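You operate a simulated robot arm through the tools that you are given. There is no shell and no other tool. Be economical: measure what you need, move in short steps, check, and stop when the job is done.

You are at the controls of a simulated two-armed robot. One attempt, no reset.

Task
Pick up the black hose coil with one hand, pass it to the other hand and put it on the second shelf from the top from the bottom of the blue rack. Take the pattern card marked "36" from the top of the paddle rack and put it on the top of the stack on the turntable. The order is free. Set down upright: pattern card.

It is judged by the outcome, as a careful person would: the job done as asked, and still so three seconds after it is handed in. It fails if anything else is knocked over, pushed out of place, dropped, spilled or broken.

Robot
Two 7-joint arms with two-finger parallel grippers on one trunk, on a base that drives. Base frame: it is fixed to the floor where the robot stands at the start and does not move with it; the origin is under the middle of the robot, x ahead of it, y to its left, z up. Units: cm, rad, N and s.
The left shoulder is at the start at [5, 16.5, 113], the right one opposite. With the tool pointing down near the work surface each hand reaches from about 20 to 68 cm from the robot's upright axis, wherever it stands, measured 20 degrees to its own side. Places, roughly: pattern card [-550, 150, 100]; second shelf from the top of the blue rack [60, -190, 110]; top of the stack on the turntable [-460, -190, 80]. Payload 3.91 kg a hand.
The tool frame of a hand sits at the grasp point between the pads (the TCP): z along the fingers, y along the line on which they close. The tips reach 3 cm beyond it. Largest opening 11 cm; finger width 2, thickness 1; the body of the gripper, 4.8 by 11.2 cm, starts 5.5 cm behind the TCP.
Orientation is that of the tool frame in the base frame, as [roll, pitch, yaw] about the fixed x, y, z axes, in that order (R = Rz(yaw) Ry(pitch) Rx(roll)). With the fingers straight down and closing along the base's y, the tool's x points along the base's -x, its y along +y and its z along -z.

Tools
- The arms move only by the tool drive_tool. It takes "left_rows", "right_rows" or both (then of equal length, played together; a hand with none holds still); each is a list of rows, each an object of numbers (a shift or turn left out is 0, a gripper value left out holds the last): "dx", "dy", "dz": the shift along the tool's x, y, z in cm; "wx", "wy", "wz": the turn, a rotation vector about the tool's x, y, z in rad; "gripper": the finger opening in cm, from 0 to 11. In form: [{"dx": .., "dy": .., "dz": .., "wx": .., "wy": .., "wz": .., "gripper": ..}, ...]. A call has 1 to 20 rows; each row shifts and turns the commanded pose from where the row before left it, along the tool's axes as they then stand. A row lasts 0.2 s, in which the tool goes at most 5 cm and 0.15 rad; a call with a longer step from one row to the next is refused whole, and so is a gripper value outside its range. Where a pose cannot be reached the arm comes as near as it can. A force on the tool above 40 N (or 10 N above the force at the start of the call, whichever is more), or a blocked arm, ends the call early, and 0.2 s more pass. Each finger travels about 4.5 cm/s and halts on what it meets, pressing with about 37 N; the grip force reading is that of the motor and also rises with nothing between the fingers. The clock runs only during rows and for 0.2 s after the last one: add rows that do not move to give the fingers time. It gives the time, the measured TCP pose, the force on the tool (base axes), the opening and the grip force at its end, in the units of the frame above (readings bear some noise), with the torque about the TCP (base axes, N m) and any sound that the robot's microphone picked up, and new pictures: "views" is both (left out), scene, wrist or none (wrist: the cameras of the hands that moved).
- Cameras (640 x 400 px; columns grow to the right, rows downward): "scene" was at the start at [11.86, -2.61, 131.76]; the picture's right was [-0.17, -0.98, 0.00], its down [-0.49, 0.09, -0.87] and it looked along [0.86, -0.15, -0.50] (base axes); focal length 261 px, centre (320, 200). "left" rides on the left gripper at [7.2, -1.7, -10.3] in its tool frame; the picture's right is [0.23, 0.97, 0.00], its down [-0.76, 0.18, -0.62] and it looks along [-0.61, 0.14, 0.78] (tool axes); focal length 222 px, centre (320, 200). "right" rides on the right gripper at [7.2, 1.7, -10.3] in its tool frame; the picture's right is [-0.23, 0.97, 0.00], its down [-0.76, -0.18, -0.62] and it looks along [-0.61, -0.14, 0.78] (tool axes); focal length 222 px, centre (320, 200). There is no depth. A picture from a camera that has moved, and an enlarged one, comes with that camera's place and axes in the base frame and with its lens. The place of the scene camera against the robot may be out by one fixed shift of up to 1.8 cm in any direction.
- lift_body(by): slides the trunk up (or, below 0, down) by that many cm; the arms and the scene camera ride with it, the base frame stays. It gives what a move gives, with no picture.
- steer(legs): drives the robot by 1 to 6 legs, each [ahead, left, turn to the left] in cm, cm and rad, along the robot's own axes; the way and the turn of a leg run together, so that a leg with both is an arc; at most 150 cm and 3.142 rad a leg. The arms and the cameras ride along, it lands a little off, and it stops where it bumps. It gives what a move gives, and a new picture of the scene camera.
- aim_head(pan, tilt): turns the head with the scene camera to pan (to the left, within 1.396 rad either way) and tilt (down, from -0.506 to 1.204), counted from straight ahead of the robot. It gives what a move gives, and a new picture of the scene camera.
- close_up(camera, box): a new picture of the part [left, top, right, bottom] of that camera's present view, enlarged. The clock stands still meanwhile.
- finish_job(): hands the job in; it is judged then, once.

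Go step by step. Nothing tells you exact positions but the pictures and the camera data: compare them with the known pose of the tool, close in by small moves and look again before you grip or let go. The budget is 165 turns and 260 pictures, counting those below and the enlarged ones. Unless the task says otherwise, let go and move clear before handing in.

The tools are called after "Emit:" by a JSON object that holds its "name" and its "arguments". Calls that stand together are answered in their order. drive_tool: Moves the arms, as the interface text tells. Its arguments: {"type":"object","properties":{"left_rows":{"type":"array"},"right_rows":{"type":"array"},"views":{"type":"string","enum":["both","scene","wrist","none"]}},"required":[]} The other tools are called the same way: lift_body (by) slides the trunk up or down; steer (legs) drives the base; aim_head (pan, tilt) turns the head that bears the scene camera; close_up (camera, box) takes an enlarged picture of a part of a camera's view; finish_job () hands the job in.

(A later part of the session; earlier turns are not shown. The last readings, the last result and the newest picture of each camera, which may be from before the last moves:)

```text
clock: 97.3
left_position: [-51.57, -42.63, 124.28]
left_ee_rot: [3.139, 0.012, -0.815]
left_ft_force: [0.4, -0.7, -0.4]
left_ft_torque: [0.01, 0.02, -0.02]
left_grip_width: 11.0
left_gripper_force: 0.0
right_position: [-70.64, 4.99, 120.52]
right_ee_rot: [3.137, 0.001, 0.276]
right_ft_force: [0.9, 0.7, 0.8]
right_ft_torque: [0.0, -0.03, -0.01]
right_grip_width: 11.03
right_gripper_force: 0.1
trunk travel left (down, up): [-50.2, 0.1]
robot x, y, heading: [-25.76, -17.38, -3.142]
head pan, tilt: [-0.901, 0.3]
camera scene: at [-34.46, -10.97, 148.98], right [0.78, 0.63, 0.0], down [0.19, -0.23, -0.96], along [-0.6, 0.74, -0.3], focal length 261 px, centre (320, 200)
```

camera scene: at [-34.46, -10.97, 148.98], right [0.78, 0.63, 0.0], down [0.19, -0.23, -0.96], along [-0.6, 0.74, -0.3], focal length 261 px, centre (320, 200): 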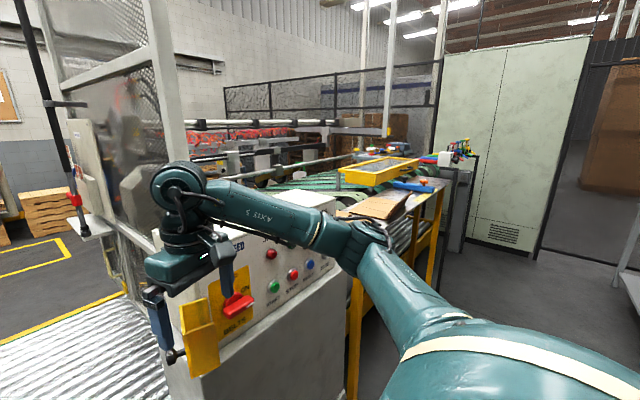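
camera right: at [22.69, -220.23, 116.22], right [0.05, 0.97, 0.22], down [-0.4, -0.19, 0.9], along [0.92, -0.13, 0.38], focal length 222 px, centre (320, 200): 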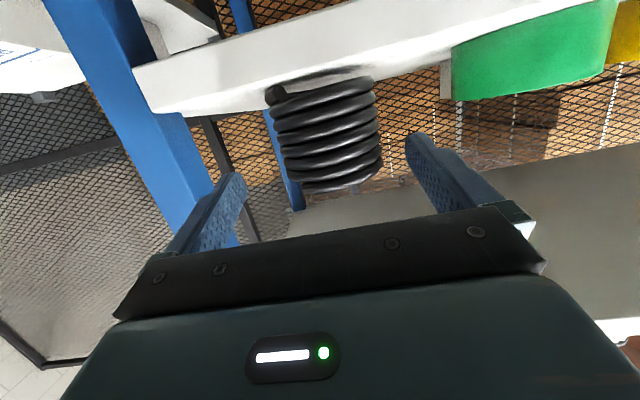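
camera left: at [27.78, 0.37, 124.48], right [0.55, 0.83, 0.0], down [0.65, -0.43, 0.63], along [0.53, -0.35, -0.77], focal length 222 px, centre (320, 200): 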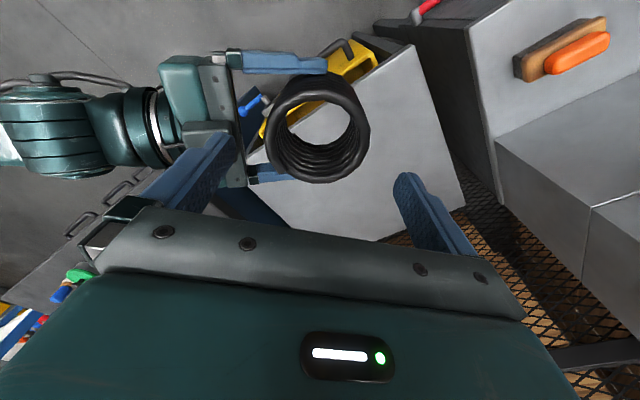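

West is blocked by the conveyor and pillar, but there's an aisle along the south wall (y about -231 to -343). I'll strafe there and look west.

Emit:
{"name": "steer", "arguments": {"legs": [[0, 140, 0], [0, 125, 0]]}}

Emit:
{"name": "aim_head", "arguments": {"pan": 0.0, "tilt": 0.35}}

```text
clock: 120.7
left_position: [-46.84, -309.78, 124.24]
left_ee_rot: [3.141, 0.013, -0.789]
left_ft_force: [0.4, -0.5, 0.2]
left_ft_torque: [0.0, 0.02, 0.05]
left_grip_width: 11.01
left_gripper_force: 0.1
right_position: [-67.15, -262.71, 120.57]
right_ee_rot: [3.136, 0.001, 0.301]
right_ft_force: [-0.1, -0.5, 0.6]
right_ft_torque: [-0.03, 0.01, 0.0]
right_grip_width: 11.01
right_gripper_force: 0.0
trunk travel left (down, up): [-50.2, 0.1]
robot x, y, heading: [-21.7, -283.37, -3.108]
head pan, tilt: [-0.901, 0.3]
camera scene: at [-30.62, -277.71, 148.98], right [0.76, 0.65, 0.0], down [0.19, -0.23, -0.96], along [-0.62, 0.73, -0.3], focal length 261 px, centre (320, 200)
```

scene: 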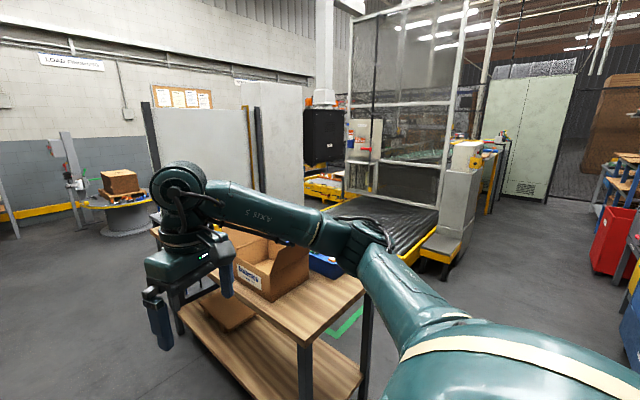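

```text
clock: 121.9
left_position: [-46.85, -309.74, 124.26]
left_ee_rot: [3.139, 0.013, -0.788]
left_ft_force: [0.5, -0.4, -0.6]
left_ft_torque: [-0.02, 0.01, -0.01]
left_grip_width: 10.99
left_gripper_force: 0.1
right_position: [-67.21, -262.68, 120.44]
right_ee_rot: [3.138, 0.0, 0.3]
right_ft_force: [0.6, 1.0, -0.5]
right_ft_torque: [0.03, 0.0, -0.02]
right_grip_width: 11.02
right_gripper_force: 0.0
trunk travel left (down, up): [-50.2, 0.1]
robot x, y, heading: [-21.62, -283.82, -3.11]
head pan, tilt: [0.0, 0.351]
camera scene: at [-33.89, -285.13, 148.51], right [-0.03, 1.0, 0.0], down [0.34, 0.01, -0.94], along [-0.94, -0.03, -0.34], focal length 261 px, centre (320, 200)
```

scene: 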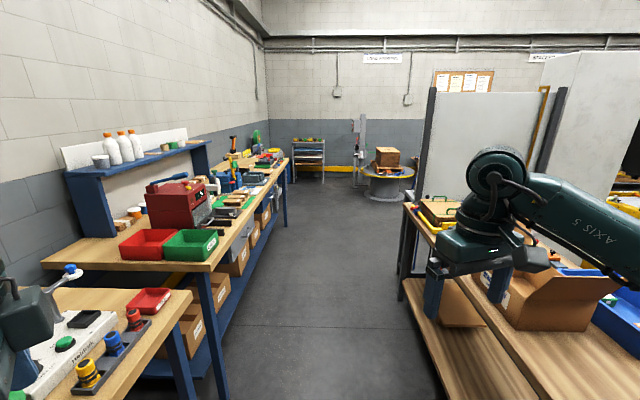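

The aisle west is clear and I can see the turntable with its stack. Driving west.

Emit:
{"name": "steer", "arguments": {"legs": [[0, 0, -0.034], [150, 0, 0], [100, 0, 0]]}}

Emit:
{"name": "aim_head", "arguments": {"pan": -0.6, "tilt": 0.3}}

```text
clock: 134.8
left_position: [-301.26, -317.46, 124.2]
left_ee_rot: [-3.141, 0.015, -0.766]
left_ft_force: [-0.2, -0.2, -0.4]
left_ft_torque: [-0.01, -0.02, -0.02]
left_grip_width: 11.0
left_gripper_force: 0.1
right_position: [-322.71, -270.69, 120.48]
right_ee_rot: [3.136, -0.002, 0.324]
right_ft_force: [0.5, -1.0, -0.2]
right_ft_torque: [-0.02, -0.01, 0.05]
right_grip_width: 11.02
right_gripper_force: 0.0
trunk travel left (down, up): [-50.2, 0.1]
robot x, y, heading: [-276.55, -290.63, -3.09]
head pan, tilt: [0.0, 0.351]
camera scene: at [-288.92, -292.42, 148.5], right [-0.05, 1.0, 0.0], down [0.34, 0.02, -0.94], along [-0.94, -0.05, -0.34], focal length 261 px, centre (320, 200)
```

scene: 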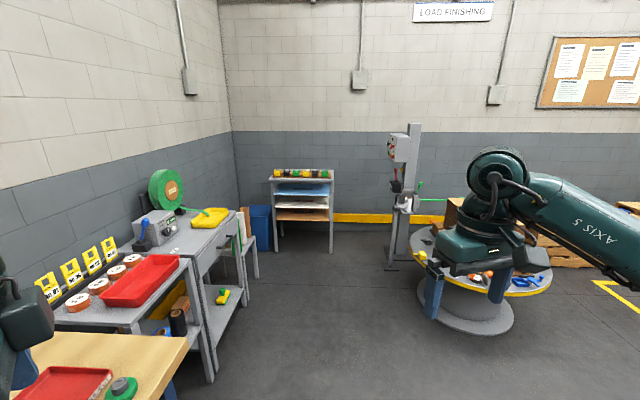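

```text
clock: 135.8
left_position: [-301.35, -317.24, 124.22]
left_ee_rot: [3.14, 0.012, -0.767]
left_ft_force: [0.1, -1.3, 0.3]
left_ft_torque: [0.0, -0.01, -0.01]
left_grip_width: 11.01
left_gripper_force: 0.0
right_position: [-322.74, -270.74, 120.36]
right_ee_rot: [3.136, 0.001, 0.325]
right_ft_force: [-0.8, 0.6, -0.2]
right_ft_torque: [0.0, 0.0, -0.01]
right_grip_width: 11.03
right_gripper_force: 0.1
trunk travel left (down, up): [-50.2, 0.1]
robot x, y, heading: [-276.7, -290.8, -3.086]
head pan, tilt: [-0.6, 0.3]
camera scene: at [-287.58, -287.07, 148.98], right [0.52, 0.85, 0.0], down [0.25, -0.15, -0.96], along [-0.82, 0.5, -0.3], focal length 261 px, centre (320, 200)
```

scene: 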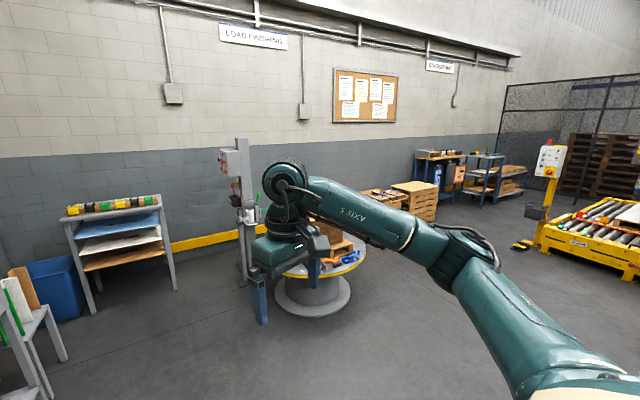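

Emit:
{"name": "steer", "arguments": {"legs": [[30, 0, 0], [0, 0, -1.3], [150, 0, 0], [40, 0, 0]]}}

Emit:
{"name": "aim_head", "arguments": {"pan": 0.35, "tilt": 0.3}}

```text
clock: 150.0
left_position: [-399.34, -98.42, 124.24]
left_ee_rot: [-3.139, 0.013, -2.062]
left_ft_force: [-0.4, 0.3, 1.2]
left_ft_torque: [-0.02, -0.01, 0.04]
left_grip_width: 11.01
left_gripper_force: 0.0
right_position: [-360.22, -65.32, 120.38]
right_ee_rot: [3.136, 0.0, -0.974]
right_ft_force: [-0.2, -0.5, -0.5]
right_ft_torque: [0.03, -0.02, -0.01]
right_grip_width: 11.0
right_gripper_force: 0.0
trunk travel left (down, up): [-50.2, 0.1]
robot x, y, heading: [-366.97, -114.92, 1.896]
head pan, tilt: [-0.6, 0.3]
camera scene: at [-365.45, -104.16, 148.97], right [0.96, -0.27, 0.0], down [-0.08, -0.29, -0.96], along [0.26, 0.92, -0.3], focal length 261 px, centre (320, 200)
```

scene: 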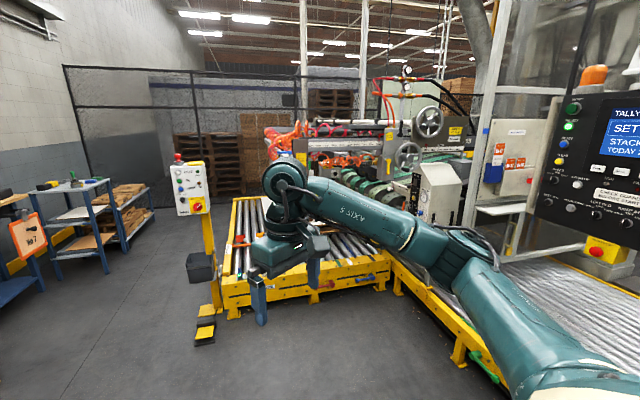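

```text
clock: 151.2
left_position: [-399.33, -98.41, 124.23]
left_ee_rot: [3.139, 0.012, -2.063]
left_ft_force: [0.0, 0.4, 0.7]
left_ft_torque: [0.04, 0.0, 0.05]
left_grip_width: 10.99
left_gripper_force: 0.1
right_position: [-360.14, -65.25, 120.45]
right_ee_rot: [3.135, 0.001, -0.973]
right_ft_force: [-0.1, 0.1, 0.2]
right_ft_torque: [-0.01, 0.02, -0.01]
right_grip_width: 10.99
right_gripper_force: 0.1
trunk travel left (down, up): [-50.2, 0.1]
robot x, y, heading: [-367.42, -115.07, 1.896]
head pan, tilt: [0.351, 0.3]
camera scene: at [-373.8, -105.94, 148.98], right [0.78, 0.63, 0.0], down [0.19, -0.23, -0.96], along [-0.6, 0.74, -0.3], focal length 261 px, centre (320, 200)
```

scene: 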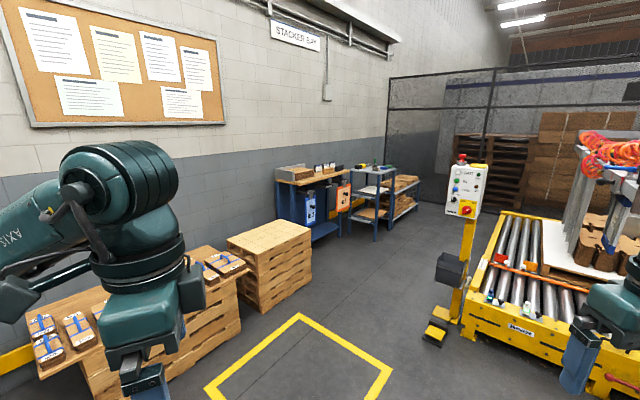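

Emit:
{"name": "close_up", "arguments": {"camera": "scene", "box": [260, 145, 430, 250]}}

```text
3.76 times, centred on (345, 198) of scene
camera zoom: at [-373.8, -105.94, 148.98], right [0.78, 0.63, 0.0], down [0.19, -0.23, -0.96], along [-0.6, 0.74, -0.3], focal length 983 px, centre (226, 209)
```

zoom: 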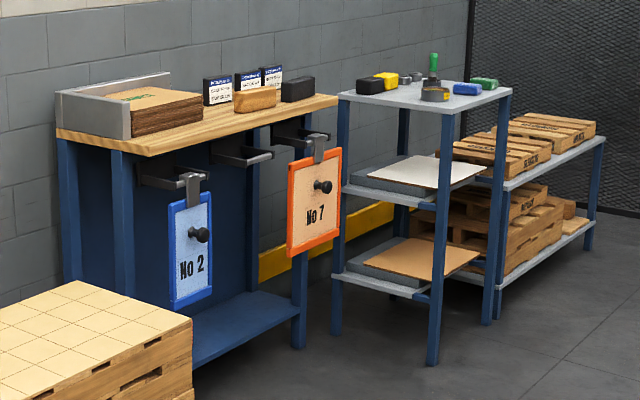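

The paddle rack is against the west wall with its front at about (-550, 70..160). I'll drive over there in steps.

Emit:
{"name": "steer", "arguments": {"legs": [[60, 72, 0], [0, 0, -0.27], [140, 0, 0]]}}

Emit:
{"name": "aim_head", "arguments": {"pan": 0.8, "tilt": 0.4}}

```text
clock: 165.4
left_position: [-482.67, 85.66, 124.26]
left_ee_rot: [3.141, 0.012, -2.375]
left_ft_force: [-0.3, 0.2, 0.0]
left_ft_torque: [0.01, 0.0, 0.01]
left_grip_width: 11.0
left_gripper_force: 0.0
right_position: [-435.34, 105.51, 120.31]
right_ee_rot: [3.134, 0.0, -1.284]
right_ft_force: [0.5, -0.7, -0.4]
right_ft_torque: [0.03, -0.01, -0.02]
right_grip_width: 11.01
right_gripper_force: 0.1
trunk travel left (down, up): [-50.2, 0.1]
robot x, y, heading: [-456.75, 60.16, 1.588]
head pan, tilt: [0.351, 0.3]
camera scene: at [-460.39, 70.82, 148.96], right [0.93, 0.36, 0.0], down [0.11, -0.28, -0.95], along [-0.34, 0.89, -0.3], focal length 261 px, centre (320, 200)
```

scene: 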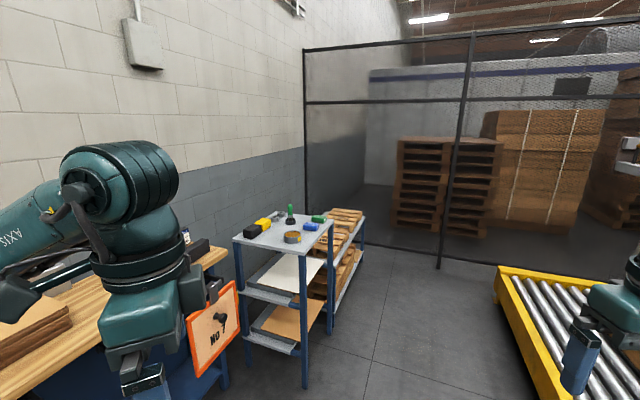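

```text
clock: 166.3
left_position: [-482.62, 85.82, 124.06]
left_ee_rot: [3.141, 0.011, -2.374]
left_ft_force: [-0.5, -0.3, 0.4]
left_ft_torque: [0.02, 0.0, 0.0]
left_grip_width: 10.99
left_gripper_force: 0.0
right_position: [-435.36, 105.3, 120.42]
right_ee_rot: [3.136, 0.001, -1.284]
right_ft_force: [0.4, -0.8, 0.0]
right_ft_torque: [-0.01, 0.01, 0.01]
right_grip_width: 11.02
right_gripper_force: 0.0
trunk travel left (down, up): [-50.2, 0.1]
robot x, y, heading: [-457.44, 60.29, 1.589]
head pan, tilt: [0.799, 0.4]
camera scene: at [-463.76, 68.44, 148.04], right [0.68, 0.73, 0.0], down [0.28, -0.27, -0.92], along [-0.67, 0.63, -0.39], focal length 261 px, centre (320, 200)
```

scene: 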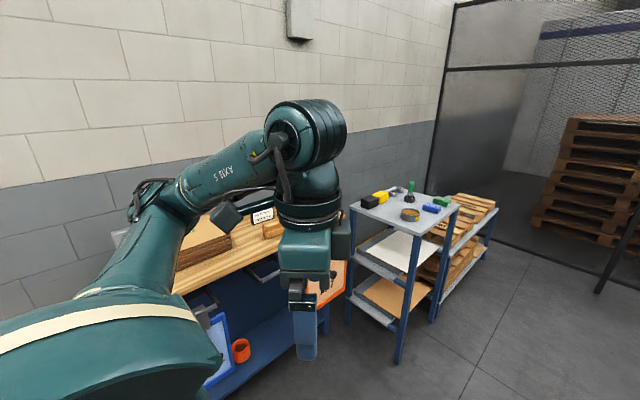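

Emit:
{"name": "steer", "arguments": {"legs": [[0, 0, 1.553], [0, -35, 0]]}}

Emit:
{"name": "aim_head", "arguments": {"pan": 0.0, "tilt": 0.5}}

```text
clock: 173.7
left_position: [-482.88, 69.61, 124.26]
left_ee_rot: [3.139, 0.011, -0.815]
left_ft_force: [-0.2, -0.1, 0.6]
left_ft_torque: [0.06, 0.03, 0.0]
left_grip_width: 11.0
left_gripper_force: 0.1
right_position: [-502.06, 117.16, 120.51]
right_ee_rot: [3.137, -0.001, 0.275]
right_ft_force: [1.0, -0.3, 0.3]
right_ft_torque: [-0.01, -0.03, 0.05]
right_grip_width: 11.01
right_gripper_force: 0.1
trunk travel left (down, up): [-50.2, 0.1]
robot x, y, heading: [-457.09, 94.84, -3.139]
head pan, tilt: [0.799, 0.4]
camera scene: at [-466.42, 87.18, 148.05], right [-0.72, 0.69, 0.0], down [0.27, 0.28, -0.92], along [-0.64, -0.66, -0.39], focal length 261 px, centre (320, 200)
```

scene: 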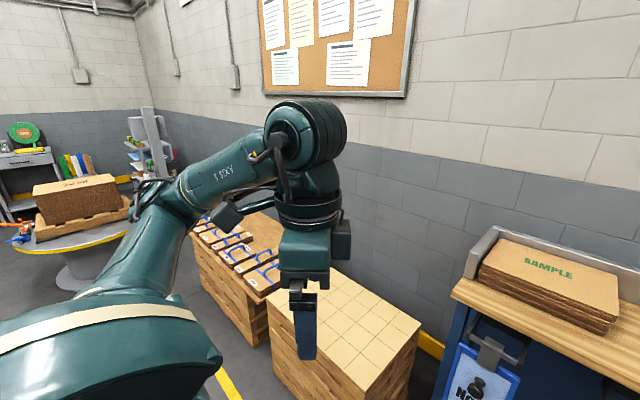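

```text
clock: 174.9
left_position: [-482.96, 69.49, 124.3]
left_ee_rot: [3.14, 0.012, -0.815]
left_ft_force: [0.9, -0.4, 0.2]
left_ft_torque: [0.0, 0.01, -0.01]
left_grip_width: 10.99
left_gripper_force: 0.0
right_position: [-502.0, 117.22, 120.47]
right_ee_rot: [3.136, 0.0, 0.273]
right_ft_force: [0.0, 0.4, 0.4]
right_ft_torque: [0.0, 0.03, 0.0]
right_grip_width: 10.99
right_gripper_force: 0.1
trunk travel left (down, up): [-50.2, 0.1]
robot x, y, heading: [-457.16, 94.87, -3.138]
head pan, tilt: [0.0, 0.499]
camera scene: at [-469.09, 93.78, 147.14], right [-0.01, 1.0, 0.0], down [0.48, 0.0, -0.88], along [-0.88, 0.0, -0.48], focal length 261 px, centre (320, 200)
```

scene: 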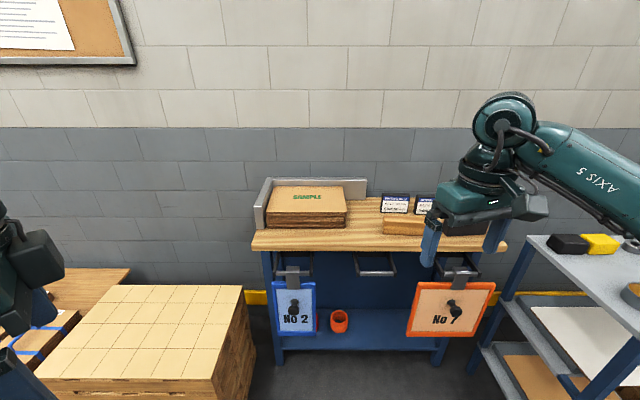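

Emit:
{"name": "close_up", "arguments": {"camera": "scene", "box": [340, 180, 500, 260]}}

```text
4.00 times, centred on (420, 220) of scene
camera zoom: at [-469.09, 93.78, 147.14], right [-0.01, 1.0, 0.0], down [0.48, 0.0, -0.88], along [-0.88, 0.0, -0.48], focal length 1044 px, centre (-80, 120)
```

zoom: 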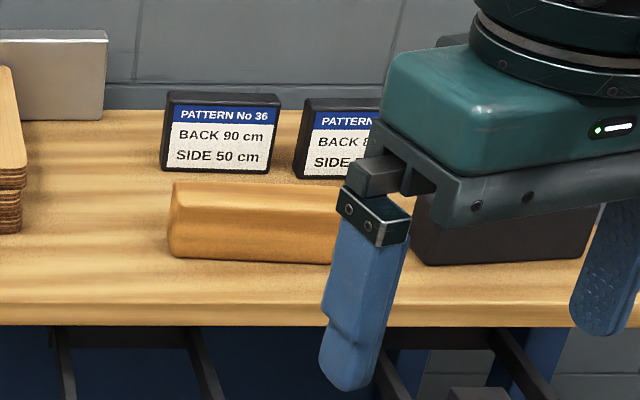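

Pattern card "36" is the leftmost of three cards standing on the paddle rack, face toward +x, at about (-573, 128, 84..94). I'll look with the right wrist camera for a better fix.

Emit:
{"name": "close_up", "arguments": {"camera": "right", "box": [0, 0, 640, 400]}}

```text
1.00 times, centred on (320, 200) of right (not enlarged: the box is as wide or as high as the picture)
camera zoom: at [-494.59, 117.45, 130.84], right [0.04, -1.0, 0.0], down [-0.78, -0.03, 0.62], along [-0.62, -0.03, -0.78], focal length 222 px, centre (320, 200)
```

zoom: 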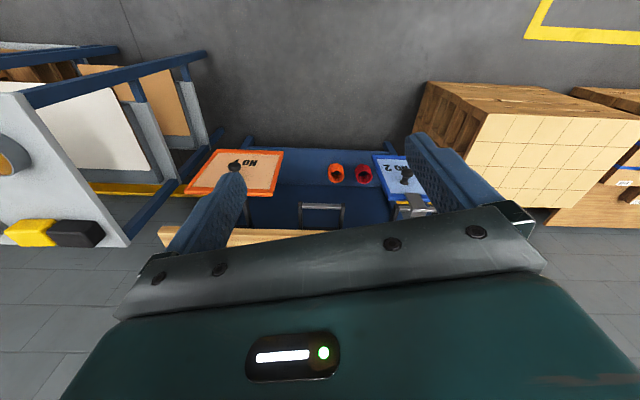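

Emit:
{"name": "drive_tool", "arguments": {"right_rows": [{"wz": -0.13}, {"wz": -0.13}, {"wz": -0.13}, {"wz": -0.13}, {"wz": -0.13}, {"wz": -0.13}, {"wz": -0.13}, {"wz": -0.13}, {"wz": -0.13}, {"wz": -0.13}, {}]}}

```text
clock: 177.3
left_position: [-483.04, 69.43, 124.2]
left_ee_rot: [3.139, 0.012, -0.814]
left_ft_force: [-0.6, -0.4, -0.1]
left_ft_torque: [0.04, -0.01, 0.0]
left_grip_width: 11.0
left_gripper_force: 0.3
right_position: [-501.83, 116.99, 120.51]
right_ee_rot: [3.134, 0.003, 0.855]
right_ft_force: [0.1, 0.9, -0.4]
right_ft_torque: [0.0, 0.04, 0.02]
right_grip_width: 11.02
right_gripper_force: 0.1
right hand out of reach, approached as far as the arm can: row 5, 6, 7, 8, 9, 10
trunk travel left (down, up): [-50.2, 0.1]
robot x, y, heading: [-457.0, 94.97, -3.137]
head pan, tilt: [0.0, 0.499]
camera scene: at [-469.09, 93.79, 147.14], right [0.0, 1.0, 0.0], down [0.48, 0.0, -0.88], along [-0.88, 0.0, -0.48], focal length 261 px, centre (320, 200)
camera right: at [-495.82, 121.42, 130.86], right [0.58, -0.81, 0.01], down [-0.64, -0.45, 0.62], along [-0.5, -0.37, -0.78], focal length 222 px, centre (320, 200)
```

scene: 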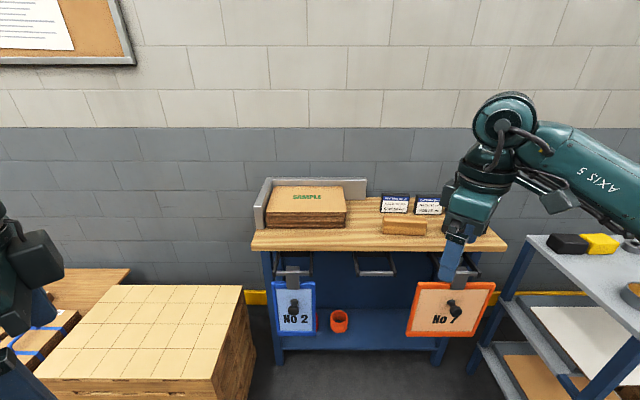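
right: 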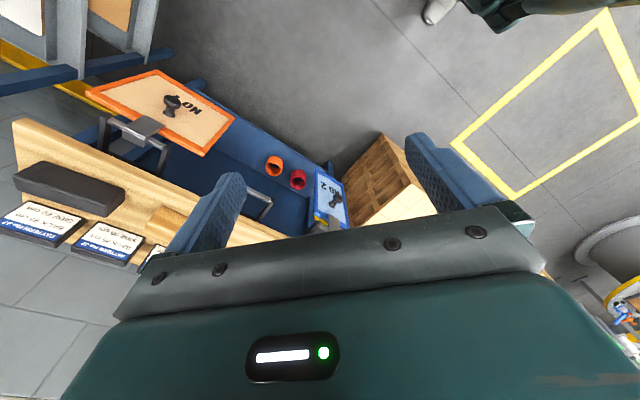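

That turn hits a joint limit; I'll try the opposite sense.

Emit:
{"name": "drive_tool", "arguments": {"right_rows": [{"wz": 0.143}, {"wz": 0.143}, {"wz": 0.143}, {"wz": 0.143}, {"wz": 0.143}, {"wz": 0.143}, {"wz": 0.143}, {"wz": 0.143}, {"wz": 0.143}, {"wz": 0.143}, {"wz": 0.143}, {"wz": 0.143}, {"wz": 0.143}, {"wz": 0.143}, {"wz": 0.143}, {"wz": 0.143}, {"wz": 0.143}, {}]}}

```text
clock: 181.1
left_position: [-482.9, 69.44, 124.27]
left_ee_rot: [3.14, 0.012, -0.816]
left_ft_force: [0.6, -1.1, -0.5]
left_ft_torque: [-0.01, 0.0, 0.03]
left_grip_width: 11.01
left_gripper_force: 0.0
right_position: [-502.0, 117.04, 120.48]
right_ee_rot: [-3.139, -0.007, -1.579]
right_ft_force: [0.5, 1.0, -0.1]
right_ft_torque: [-0.01, -0.01, 0.02]
right_grip_width: 10.98
right_gripper_force: 0.1
trunk travel left (down, up): [-50.2, 0.1]
robot x, y, heading: [-457.23, 95.09, -3.14]
head pan, tilt: [0.0, 0.499]
camera scene: at [-469.09, 93.79, 147.14], right [0.0, 1.0, 0.0], down [0.48, 0.0, -0.88], along [-0.88, 0.0, -0.48], focal length 261 px, centre (320, 200)
camera right: at [-503.77, 109.93, 130.83], right [-0.97, 0.24, 0.0], down [0.18, 0.76, 0.62], along [0.15, 0.6, -0.79], focal length 222 px, centre (320, 200)
```

scene: 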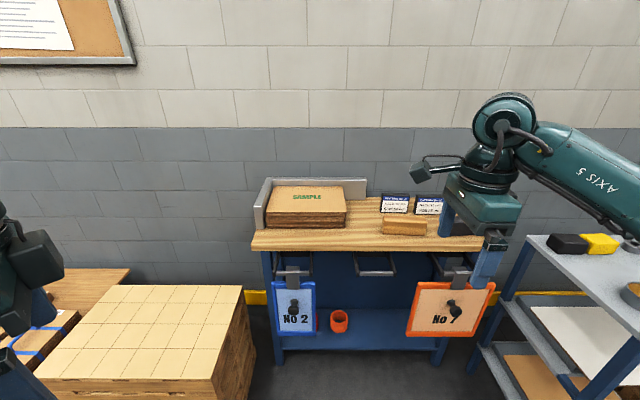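
right: 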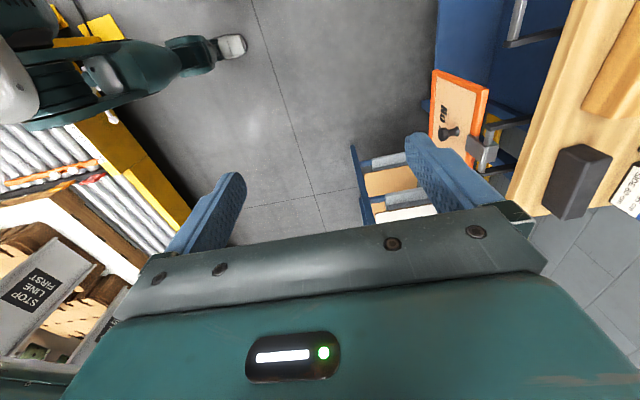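

Closing axis now lies along x. I'll drive 30 cm closer and re-measure the card.

Emit:
{"name": "steer", "arguments": {"legs": [[30, -8, 0]]}}

Emit:
{"name": "aim_head", "arguments": {"pan": -0.3, "tilt": 0.65}}

Emit:
{"name": "close_up", "arguments": {"camera": "scene", "box": [240, 120, 400, 220]}}

```text
clock: 183.2
left_position: [-513.02, 77.17, 124.26]
left_ee_rot: [-3.141, 0.011, -0.813]
left_ft_force: [0.3, 0.3, -0.3]
left_ft_torque: [-0.05, 0.0, -0.02]
left_grip_width: 11.0
left_gripper_force: 0.0
right_position: [-532.26, 124.75, 120.42]
right_ee_rot: [-3.137, -0.007, -1.573]
right_ft_force: [0.0, 1.2, -0.6]
right_ft_torque: [0.01, -0.01, -0.01]
right_grip_width: 11.0
right_gripper_force: 0.0
trunk travel left (down, up): [-50.2, 0.1]
robot x, y, heading: [-486.88, 102.73, -3.136]
head pan, tilt: [0.0, 0.499]
camera scene: at [-499.26, 101.5, 147.13], right [-0.01, 1.0, 0.0], down [0.48, 0.0, -0.88], along [-0.88, -0.01, -0.48], focal length 261 px, centre (320, 200)
```

scene: 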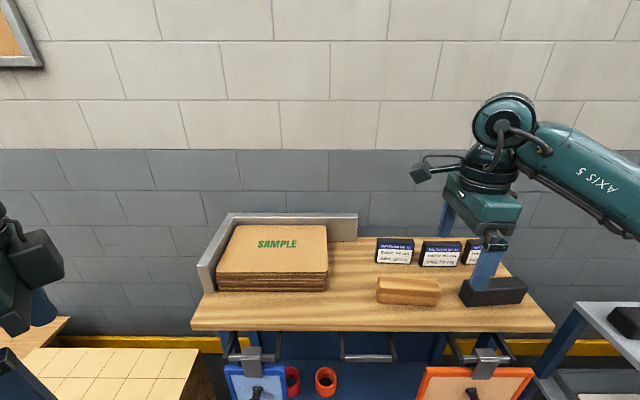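

```text
clock: 184.0
left_position: [-513.08, 77.23, 124.2]
left_ee_rot: [3.139, 0.013, -0.813]
left_ft_force: [-1.0, 0.3, -0.4]
left_ft_torque: [-0.03, 0.01, 0.02]
left_grip_width: 10.99
left_gripper_force: 0.1
right_position: [-532.24, 124.8, 120.42]
right_ee_rot: [-3.14, -0.005, -1.574]
right_ft_force: [-0.3, -0.1, -0.1]
right_ft_torque: [0.04, -0.02, 0.02]
right_grip_width: 11.01
right_gripper_force: 0.0
trunk travel left (down, up): [-50.2, 0.1]
robot x, y, heading: [-487.5, 102.17, -3.131]
head pan, tilt: [-0.3, 0.649]
camera scene: at [-498.4, 104.05, 145.8], right [0.29, 0.96, 0.0], down [0.58, -0.17, -0.8], along [-0.76, 0.23, -0.6], focal length 261 px, centre (320, 200)
```

scene: 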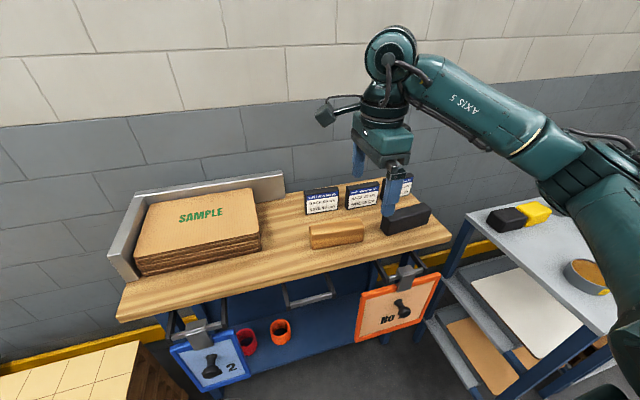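

```text
4.00 times, centred on (320, 170) of scene
camera zoom: at [-498.4, 104.05, 145.8], right [0.29, 0.96, 0.0], down [0.58, -0.17, -0.8], along [-0.76, 0.23, -0.6], focal length 1044 px, centre (320, 320)
```

zoom: 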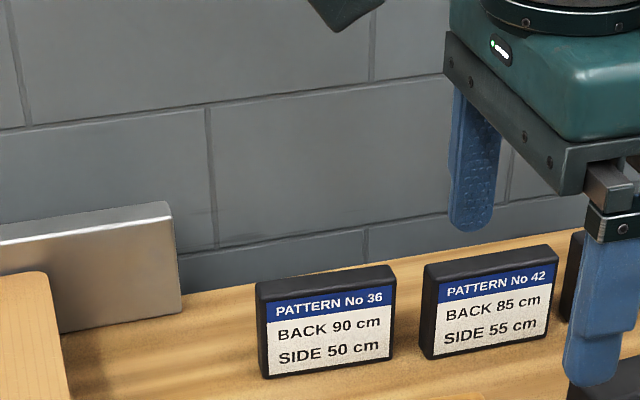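

Triangulated from three views, card 36's face centre is about (-562.5, 124, 94), ~8 cm tall and ~2 cm thick. I'll move the base 12 cm closer and extend the hand over it at height.

Emit:
{"name": "steer", "arguments": {"legs": [[12, 0, 0]]}}

Emit:
{"name": "drive_tool", "arguments": {"right_rows": [{"dy": 3.5}, {"dy": 3.5}, {"dy": 3.5}, {"dy": 3.5}, {"dy": 3.0}, {}]}}

```text
clock: 185.2
left_position: [-524.8, 77.01, 124.25]
left_ee_rot: [-3.14, 0.013, -0.813]
left_ft_force: [0.5, -0.5, -0.2]
left_ft_torque: [0.0, -0.02, 0.01]
left_grip_width: 10.99
left_gripper_force: 0.1
right_position: [-543.94, 124.64, 120.32]
right_ee_rot: [-3.139, -0.007, -1.573]
right_ft_force: [-0.3, 0.2, 0.2]
right_ft_torque: [0.03, 0.0, 0.02]
right_grip_width: 11.0
right_gripper_force: 0.1
trunk travel left (down, up): [-50.2, 0.1]
robot x, y, heading: [-499.4, 102.46, -3.134]
head pan, tilt: [-0.3, 0.649]
camera scene: at [-510.22, 103.97, 145.79], right [0.29, 0.96, 0.0], down [0.58, -0.17, -0.8], along [-0.76, 0.23, -0.61], focal length 261 px, centre (320, 200)
```

scene: 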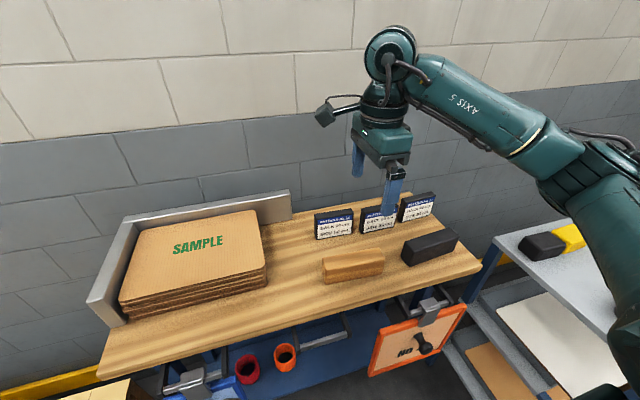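

```text
clock: 186.6
left_position: [-524.74, 77.1, 124.22]
left_ee_rot: [3.141, 0.012, -0.813]
left_ft_force: [0.5, -0.1, 0.3]
left_ft_torque: [-0.02, -0.01, -0.01]
left_grip_width: 11.0
left_gripper_force: 0.0
right_position: [-560.77, 124.9, 120.32]
right_ee_rot: [-3.139, -0.008, -1.572]
right_ft_force: [-0.2, -1.0, -1.0]
right_ft_torque: [-0.05, 0.0, -0.02]
right_grip_width: 11.02
right_gripper_force: 0.1
trunk travel left (down, up): [-50.2, 0.1]
robot x, y, heading: [-499.11, 102.56, -3.135]
head pan, tilt: [-0.3, 0.649]
camera scene: at [-510.1, 104.02, 145.8], right [0.29, 0.96, 0.0], down [0.58, -0.17, -0.8], along [-0.76, 0.23, -0.6], focal length 261 px, centre (320, 200)
camera right: at [-562.53, 117.6, 130.78], right [-0.97, 0.23, 0.0], down [0.18, 0.77, 0.62], along [0.14, 0.6, -0.79], focal length 222 px, centre (320, 200)
```

scene: 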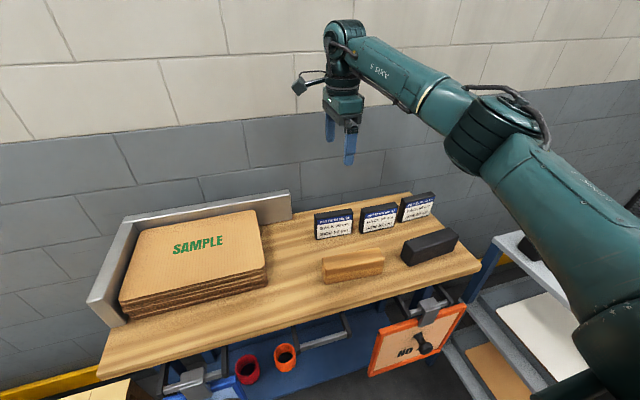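
right: 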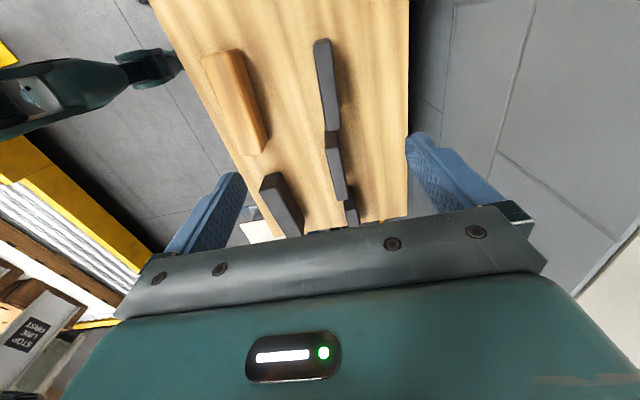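

The wrist view shows card 36 directly below (top centre about (-562, 124.2), edge-on, aligned). I'll narrow the fingers, adjust and descend most of the way.

Emit:
{"name": "drive_tool", "arguments": {"right_rows": [{"dy": 1.2, "dx": 0.6, "gripper": 6.5}, {"dz": 3.5}, {"dz": 3.5}, {"dz": 3.5}, {"dz": 3}, {}]}}

Emit:
{"name": "close_up", "arguments": {"camera": "scene", "box": [270, 110, 430, 250]}}

```text
clock: 188.0
left_position: [-524.77, 77.06, 124.28]
left_ee_rot: [-3.141, 0.013, -0.813]
left_ft_force: [-0.1, -0.2, -0.4]
left_ft_torque: [0.0, 0.04, 0.04]
left_grip_width: 11.0
left_gripper_force: 0.1
right_position: [-562.0, 124.06, 106.72]
right_ee_rot: [-3.14, -0.006, -1.574]
right_ft_force: [-0.2, 0.2, -0.3]
right_ft_torque: [-0.02, -0.03, 0.01]
right_grip_width: 6.5
right_gripper_force: 0.1
trunk travel left (down, up): [-50.2, 0.1]
robot x, y, heading: [-498.78, 102.42, -3.137]
head pan, tilt: [-0.3, 0.649]
camera scene: at [-510.12, 103.97, 145.8], right [0.29, 0.96, 0.0], down [0.58, -0.17, -0.8], along [-0.76, 0.23, -0.6], focal length 261 px, centre (320, 200)
camera right: at [-563.67, 116.84, 117.24], right [-0.97, 0.23, 0.0], down [0.18, 0.77, 0.62], along [0.15, 0.6, -0.79], focal length 222 px, centre (320, 200)
```

scene: 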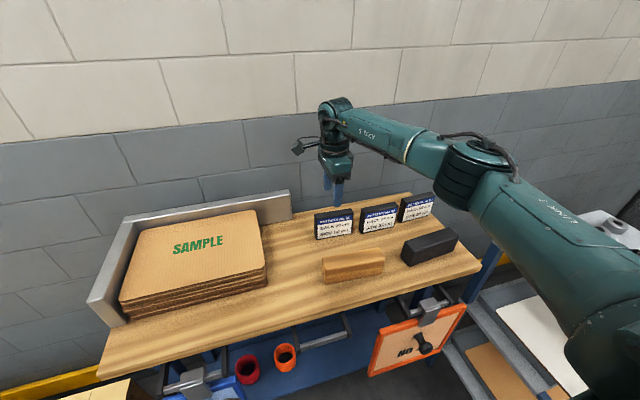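
right: 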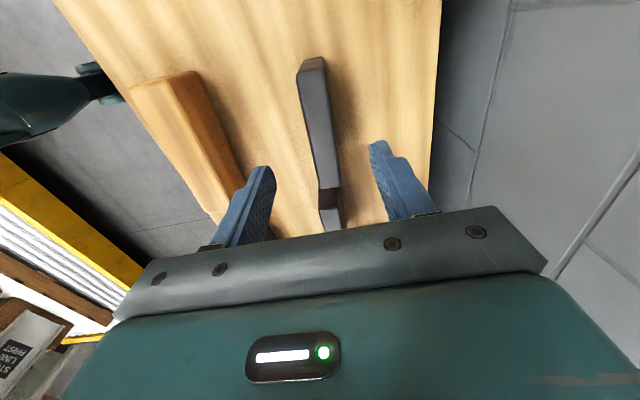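

```text
2.86 times, centred on (350, 180) of scene
camera zoom: at [-510.12, 103.97, 145.8], right [0.29, 0.96, 0.0], down [0.58, -0.17, -0.8], along [-0.76, 0.23, -0.6], focal length 746 px, centre (234, 257)
```

zoom: 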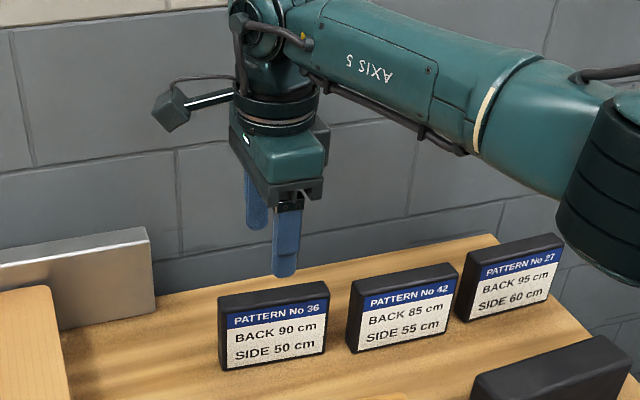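

Aligned well. I'll trim yaw slightly and descend to TCP z ≈ 98.

Emit:
{"name": "drive_tool", "arguments": {"right_rows": [{"wz": 0.06}, {"dz": 2.5}, {"dz": 2.5}, {"dz": 2.0}, {"dz": 1.7}, {}]}}

Emit:
{"name": "close_up", "arguments": {"camera": "scene", "box": [270, 110, 430, 250]}}

```text
clock: 189.4
left_position: [-524.67, 77.01, 124.15]
left_ee_rot: [3.141, 0.013, -0.814]
left_ft_force: [-0.9, -0.5, 1.5]
left_ft_torque: [0.0, 0.0, 0.03]
left_grip_width: 11.03
left_gripper_force: 0.1
right_position: [-562.13, 123.84, 98.16]
right_ee_rot: [-3.137, -0.007, -1.636]
right_ft_force: [0.5, 0.0, -0.1]
right_ft_torque: [0.03, 0.0, 0.0]
right_grip_width: 6.5
right_gripper_force: 0.0
trunk travel left (down, up): [-50.2, 0.1]
robot x, y, heading: [-498.95, 102.87, -3.136]
head pan, tilt: [-0.3, 0.649]
camera scene: at [-510.12, 103.97, 145.8], right [0.29, 0.96, 0.0], down [0.58, -0.17, -0.8], along [-0.76, 0.23, -0.6], focal length 261 px, centre (320, 200)
camera right: at [-564.21, 116.79, 108.61], right [-0.96, 0.29, 0.0], down [0.22, 0.75, 0.62], along [0.18, 0.59, -0.79], focal length 222 px, centre (320, 200)
```

scene: 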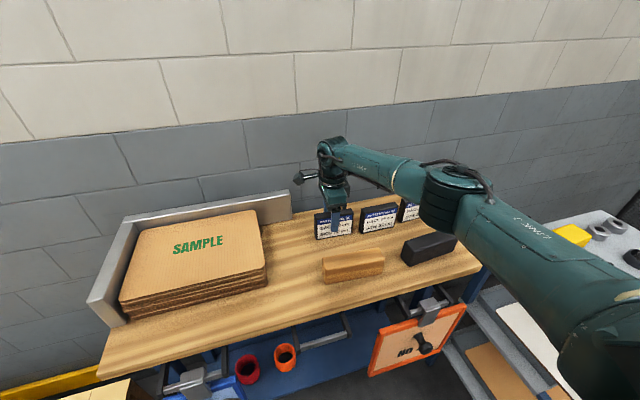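
right: 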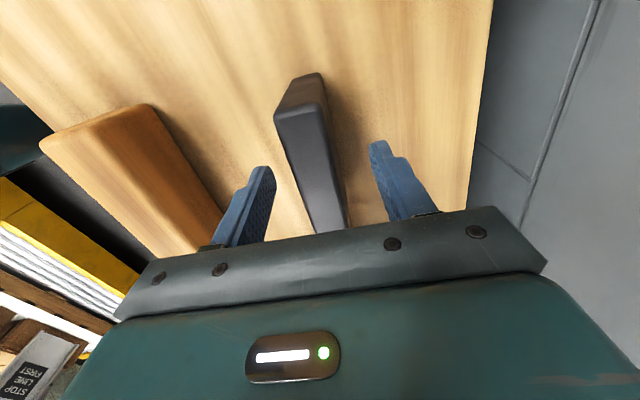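

```text
2.86 times, centred on (350, 180) of scene
camera zoom: at [-510.12, 103.97, 145.8], right [0.29, 0.96, 0.0], down [0.58, -0.17, -0.8], along [-0.76, 0.23, -0.6], focal length 746 px, centre (234, 257)
```

zoom: 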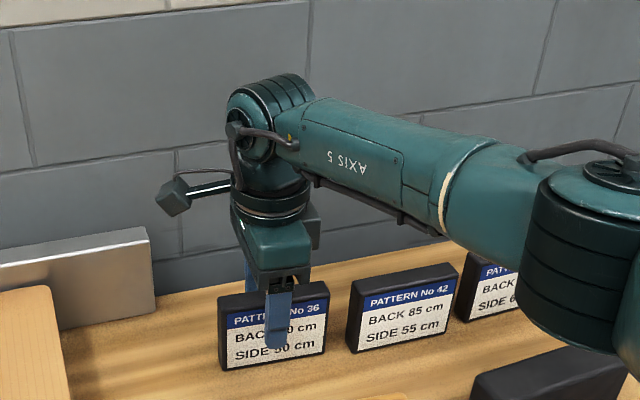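

Card is between the fingers. Closing.

Emit:
{"name": "drive_tool", "arguments": {"right_rows": [{"gripper": 5}, {"gripper": 4}, {"gripper": 3}, {"gripper": 2}, {"gripper": 1}, {}, {}]}}

```text
clock: 191.0
left_position: [-524.69, 77.05, 124.2]
left_ee_rot: [3.14, 0.011, -0.813]
left_ft_force: [0.8, -0.5, 0.7]
left_ft_torque: [0.0, 0.01, 0.01]
left_grip_width: 10.98
left_gripper_force: 0.0
right_position: [-562.15, 123.74, 98.25]
right_ee_rot: [-3.139, -0.006, -1.634]
right_ft_force: [-0.9, -0.5, 0.4]
right_ft_torque: [-0.01, 0.06, 0.04]
right_grip_width: 2.34
right_gripper_force: 36.8
trunk travel left (down, up): [-50.2, 0.1]
robot x, y, heading: [-498.55, 102.59, -3.134]
head pan, tilt: [-0.3, 0.649]
camera scene: at [-510.13, 103.97, 145.8], right [0.29, 0.96, 0.0], down [0.58, -0.17, -0.8], along [-0.76, 0.23, -0.6], focal length 261 px, centre (320, 200)
camera right: at [-564.23, 116.8, 108.63], right [-0.96, 0.29, 0.0], down [0.22, 0.75, 0.62], along [0.18, 0.59, -0.79], focal length 222 px, centre (320, 200)
```

scene: 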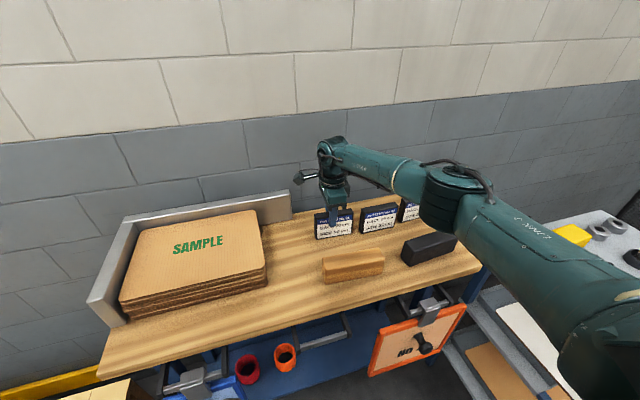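
right: 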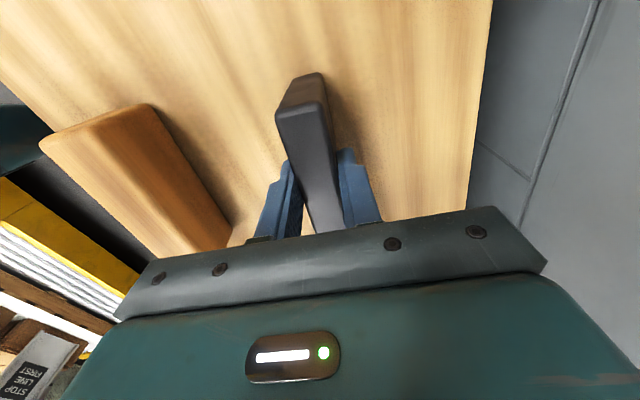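

Gripped (2.3 cm). Lifting.

Emit:
{"name": "drive_tool", "arguments": {"right_rows": [{"dz": -2}, {"dz": -4}, {"dz": -4}, {"dz": -4}, {"dz": -4}, {"dz": -3}, {}]}}

Emit:
{"name": "close_up", "arguments": {"camera": "scene", "box": [240, 60, 440, 250]}}

```text
clock: 192.6
left_position: [-524.73, 77.13, 124.35]
left_ee_rot: [3.14, 0.012, -0.813]
left_ft_force: [0.0, 0.6, 0.7]
left_ft_torque: [-0.03, -0.02, 0.02]
left_grip_width: 11.04
left_gripper_force: 0.1
right_position: [-562.16, 124.25, 119.01]
right_ee_rot: [-3.137, -0.006, -1.634]
right_ft_force: [0.0, 0.2, -1.4]
right_ft_torque: [-0.02, -0.01, -0.02]
right_grip_width: 2.37
right_gripper_force: 37.4
trunk travel left (down, up): [-50.2, 0.1]
robot x, y, heading: [-499.09, 102.5, -3.136]
head pan, tilt: [-0.3, 0.649]
camera scene: at [-510.16, 104.01, 145.79], right [0.29, 0.96, 0.0], down [0.58, -0.17, -0.8], along [-0.76, 0.23, -0.6], focal length 261 px, centre (320, 200)
camera right: at [-564.29, 117.15, 129.54], right [-0.96, 0.29, -0.01], down [0.22, 0.75, 0.62], along [0.18, 0.59, -0.79], focal length 222 px, centre (320, 200)
```

scene: 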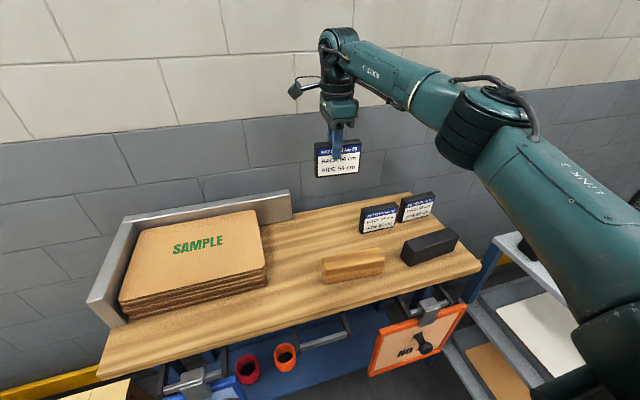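
right: 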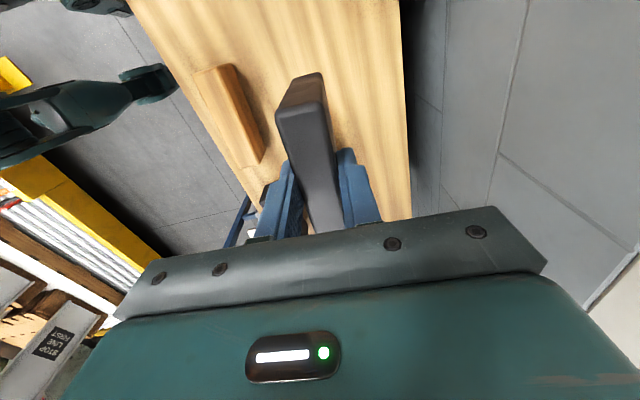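

```text
2.11 times, centred on (340, 155) of scene
camera zoom: at [-510.16, 104.01, 145.79], right [0.29, 0.96, 0.0], down [0.58, -0.17, -0.8], along [-0.76, 0.23, -0.6], focal length 550 px, centre (278, 295)
```

zoom: 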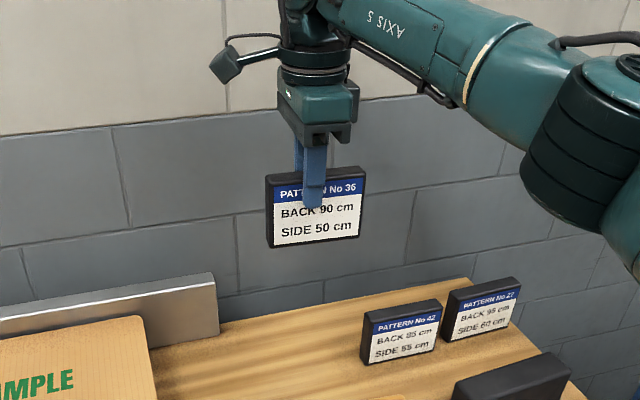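

The card is held upright (bottom about 8 cm below the TCP). I'll back away and head south to look at the turntable.

Emit:
{"name": "steer", "arguments": {"legs": [[-38, 0, 0], [0, 140, 0]]}}

Emit:
{"name": "aim_head", "arguments": {"pan": 1.35, "tilt": 0.35}}

```text
clock: 207.3
left_position: [-483.74, -65.12, 124.22]
left_ee_rot: [3.14, 0.013, -0.8]
left_ft_force: [-0.2, 1.1, 0.4]
left_ft_torque: [0.02, 0.02, 0.0]
left_grip_width: 11.01
left_gripper_force: 0.0
right_position: [-521.7, -18.35, 119.12]
right_ee_rot: [-3.138, -0.007, -1.622]
right_ft_force: [0.8, 0.0, -1.3]
right_ft_torque: [0.02, 0.0, 0.02]
right_grip_width: 2.35
right_gripper_force: 37.2
trunk travel left (down, up): [-50.2, 0.1]
robot x, y, heading: [-458.6, -39.25, -3.12]
head pan, tilt: [-0.3, 0.649]
camera scene: at [-469.44, -37.97, 145.8], right [0.28, 0.96, 0.0], down [0.58, -0.17, -0.8], along [-0.77, 0.22, -0.6], focal length 261 px, centre (320, 200)
```

scene: 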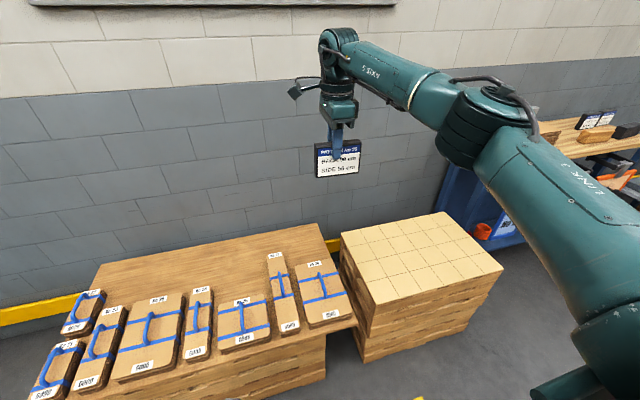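

```text
clock: 209.0
left_position: [-483.79, -64.97, 124.2]
left_ee_rot: [3.139, 0.011, -0.8]
left_ft_force: [0.7, 0.1, 0.2]
left_ft_torque: [0.01, -0.02, -0.04]
left_grip_width: 11.01
left_gripper_force: 0.1
right_position: [-521.79, -18.36, 119.01]
right_ee_rot: [-3.138, -0.007, -1.624]
right_ft_force: [-0.9, -0.3, -1.3]
right_ft_torque: [-0.04, 0.01, -0.01]
right_grip_width: 2.34
right_gripper_force: 37.3
trunk travel left (down, up): [-50.2, 0.1]
robot x, y, heading: [-458.0, -39.5, -3.12]
head pan, tilt: [1.349, 0.351]
camera scene: at [-462.98, -49.49, 148.5], right [-0.98, 0.2, 0.0], down [0.07, 0.34, -0.94], along [-0.19, -0.92, -0.34], focal length 261 px, centre (320, 200)
```

scene: 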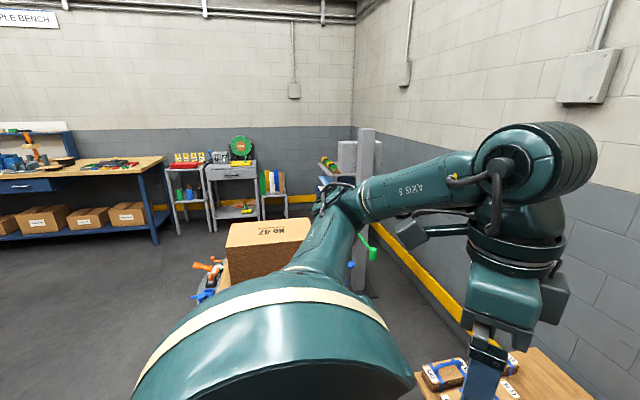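

Emit:
{"name": "steer", "arguments": {"legs": [[0, 0, 1.55]]}}

Emit:
{"name": "aim_head", "arguments": {"pan": 0.0, "tilt": 0.4}}

```text
clock: 213.2
left_position: [-432.46, -64.8, 124.17]
left_ee_rot: [3.139, 0.013, 0.771]
left_ft_force: [0.1, -0.5, -0.2]
left_ft_torque: [0.0, -0.01, 0.02]
left_grip_width: 11.01
left_gripper_force: 0.0
right_position: [-478.93, -102.78, 119.05]
right_ee_rot: [-3.139, -0.007, -0.051]
right_ft_force: [0.1, 0.2, -0.7]
right_ft_torque: [0.0, 0.02, 0.0]
right_grip_width: 2.35
right_gripper_force: 36.5
trunk travel left (down, up): [-50.2, 0.1]
robot x, y, heading: [-458.21, -39.26, -1.547]
head pan, tilt: [1.349, 0.351]
camera scene: at [-448.96, -45.12, 148.5], right [-0.2, -0.98, 0.0], down [-0.34, 0.07, -0.94], along [0.92, -0.19, -0.34], focal length 261 px, centre (320, 200)
```

scene: 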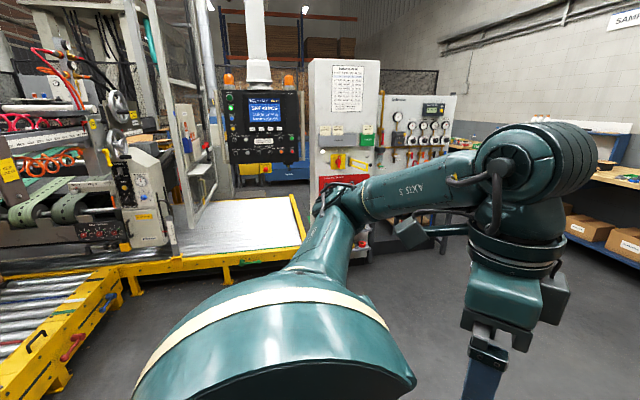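

```text
clock: 214.7
left_position: [-432.4, -64.7, 124.09]
left_ee_rot: [3.138, 0.012, 0.771]
left_ft_force: [0.0, -0.5, -0.6]
left_ft_torque: [-0.01, 0.01, -0.03]
left_grip_width: 10.98
left_gripper_force: 0.0
right_position: [-478.96, -102.77, 119.05]
right_ee_rot: [-3.137, -0.007, -0.051]
right_ft_force: [0.0, -0.5, -1.5]
right_ft_torque: [-0.03, -0.02, -0.02]
right_grip_width: 2.37
right_gripper_force: 36.8
trunk travel left (down, up): [-50.2, 0.1]
robot x, y, heading: [-457.94, -39.47, -1.551]
head pan, tilt: [0.0, 0.4]
camera scene: at [-457.9, -52.53, 148.05], right [-1.0, -0.02, 0.0], down [-0.01, 0.39, -0.92], along [0.02, -0.92, -0.39], focal length 261 px, centre (320, 200)
```

scene: 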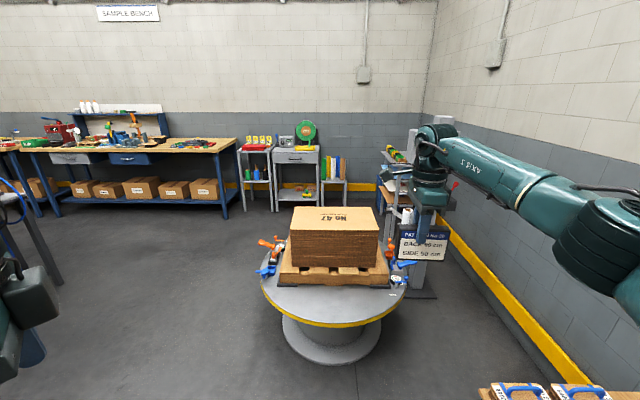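

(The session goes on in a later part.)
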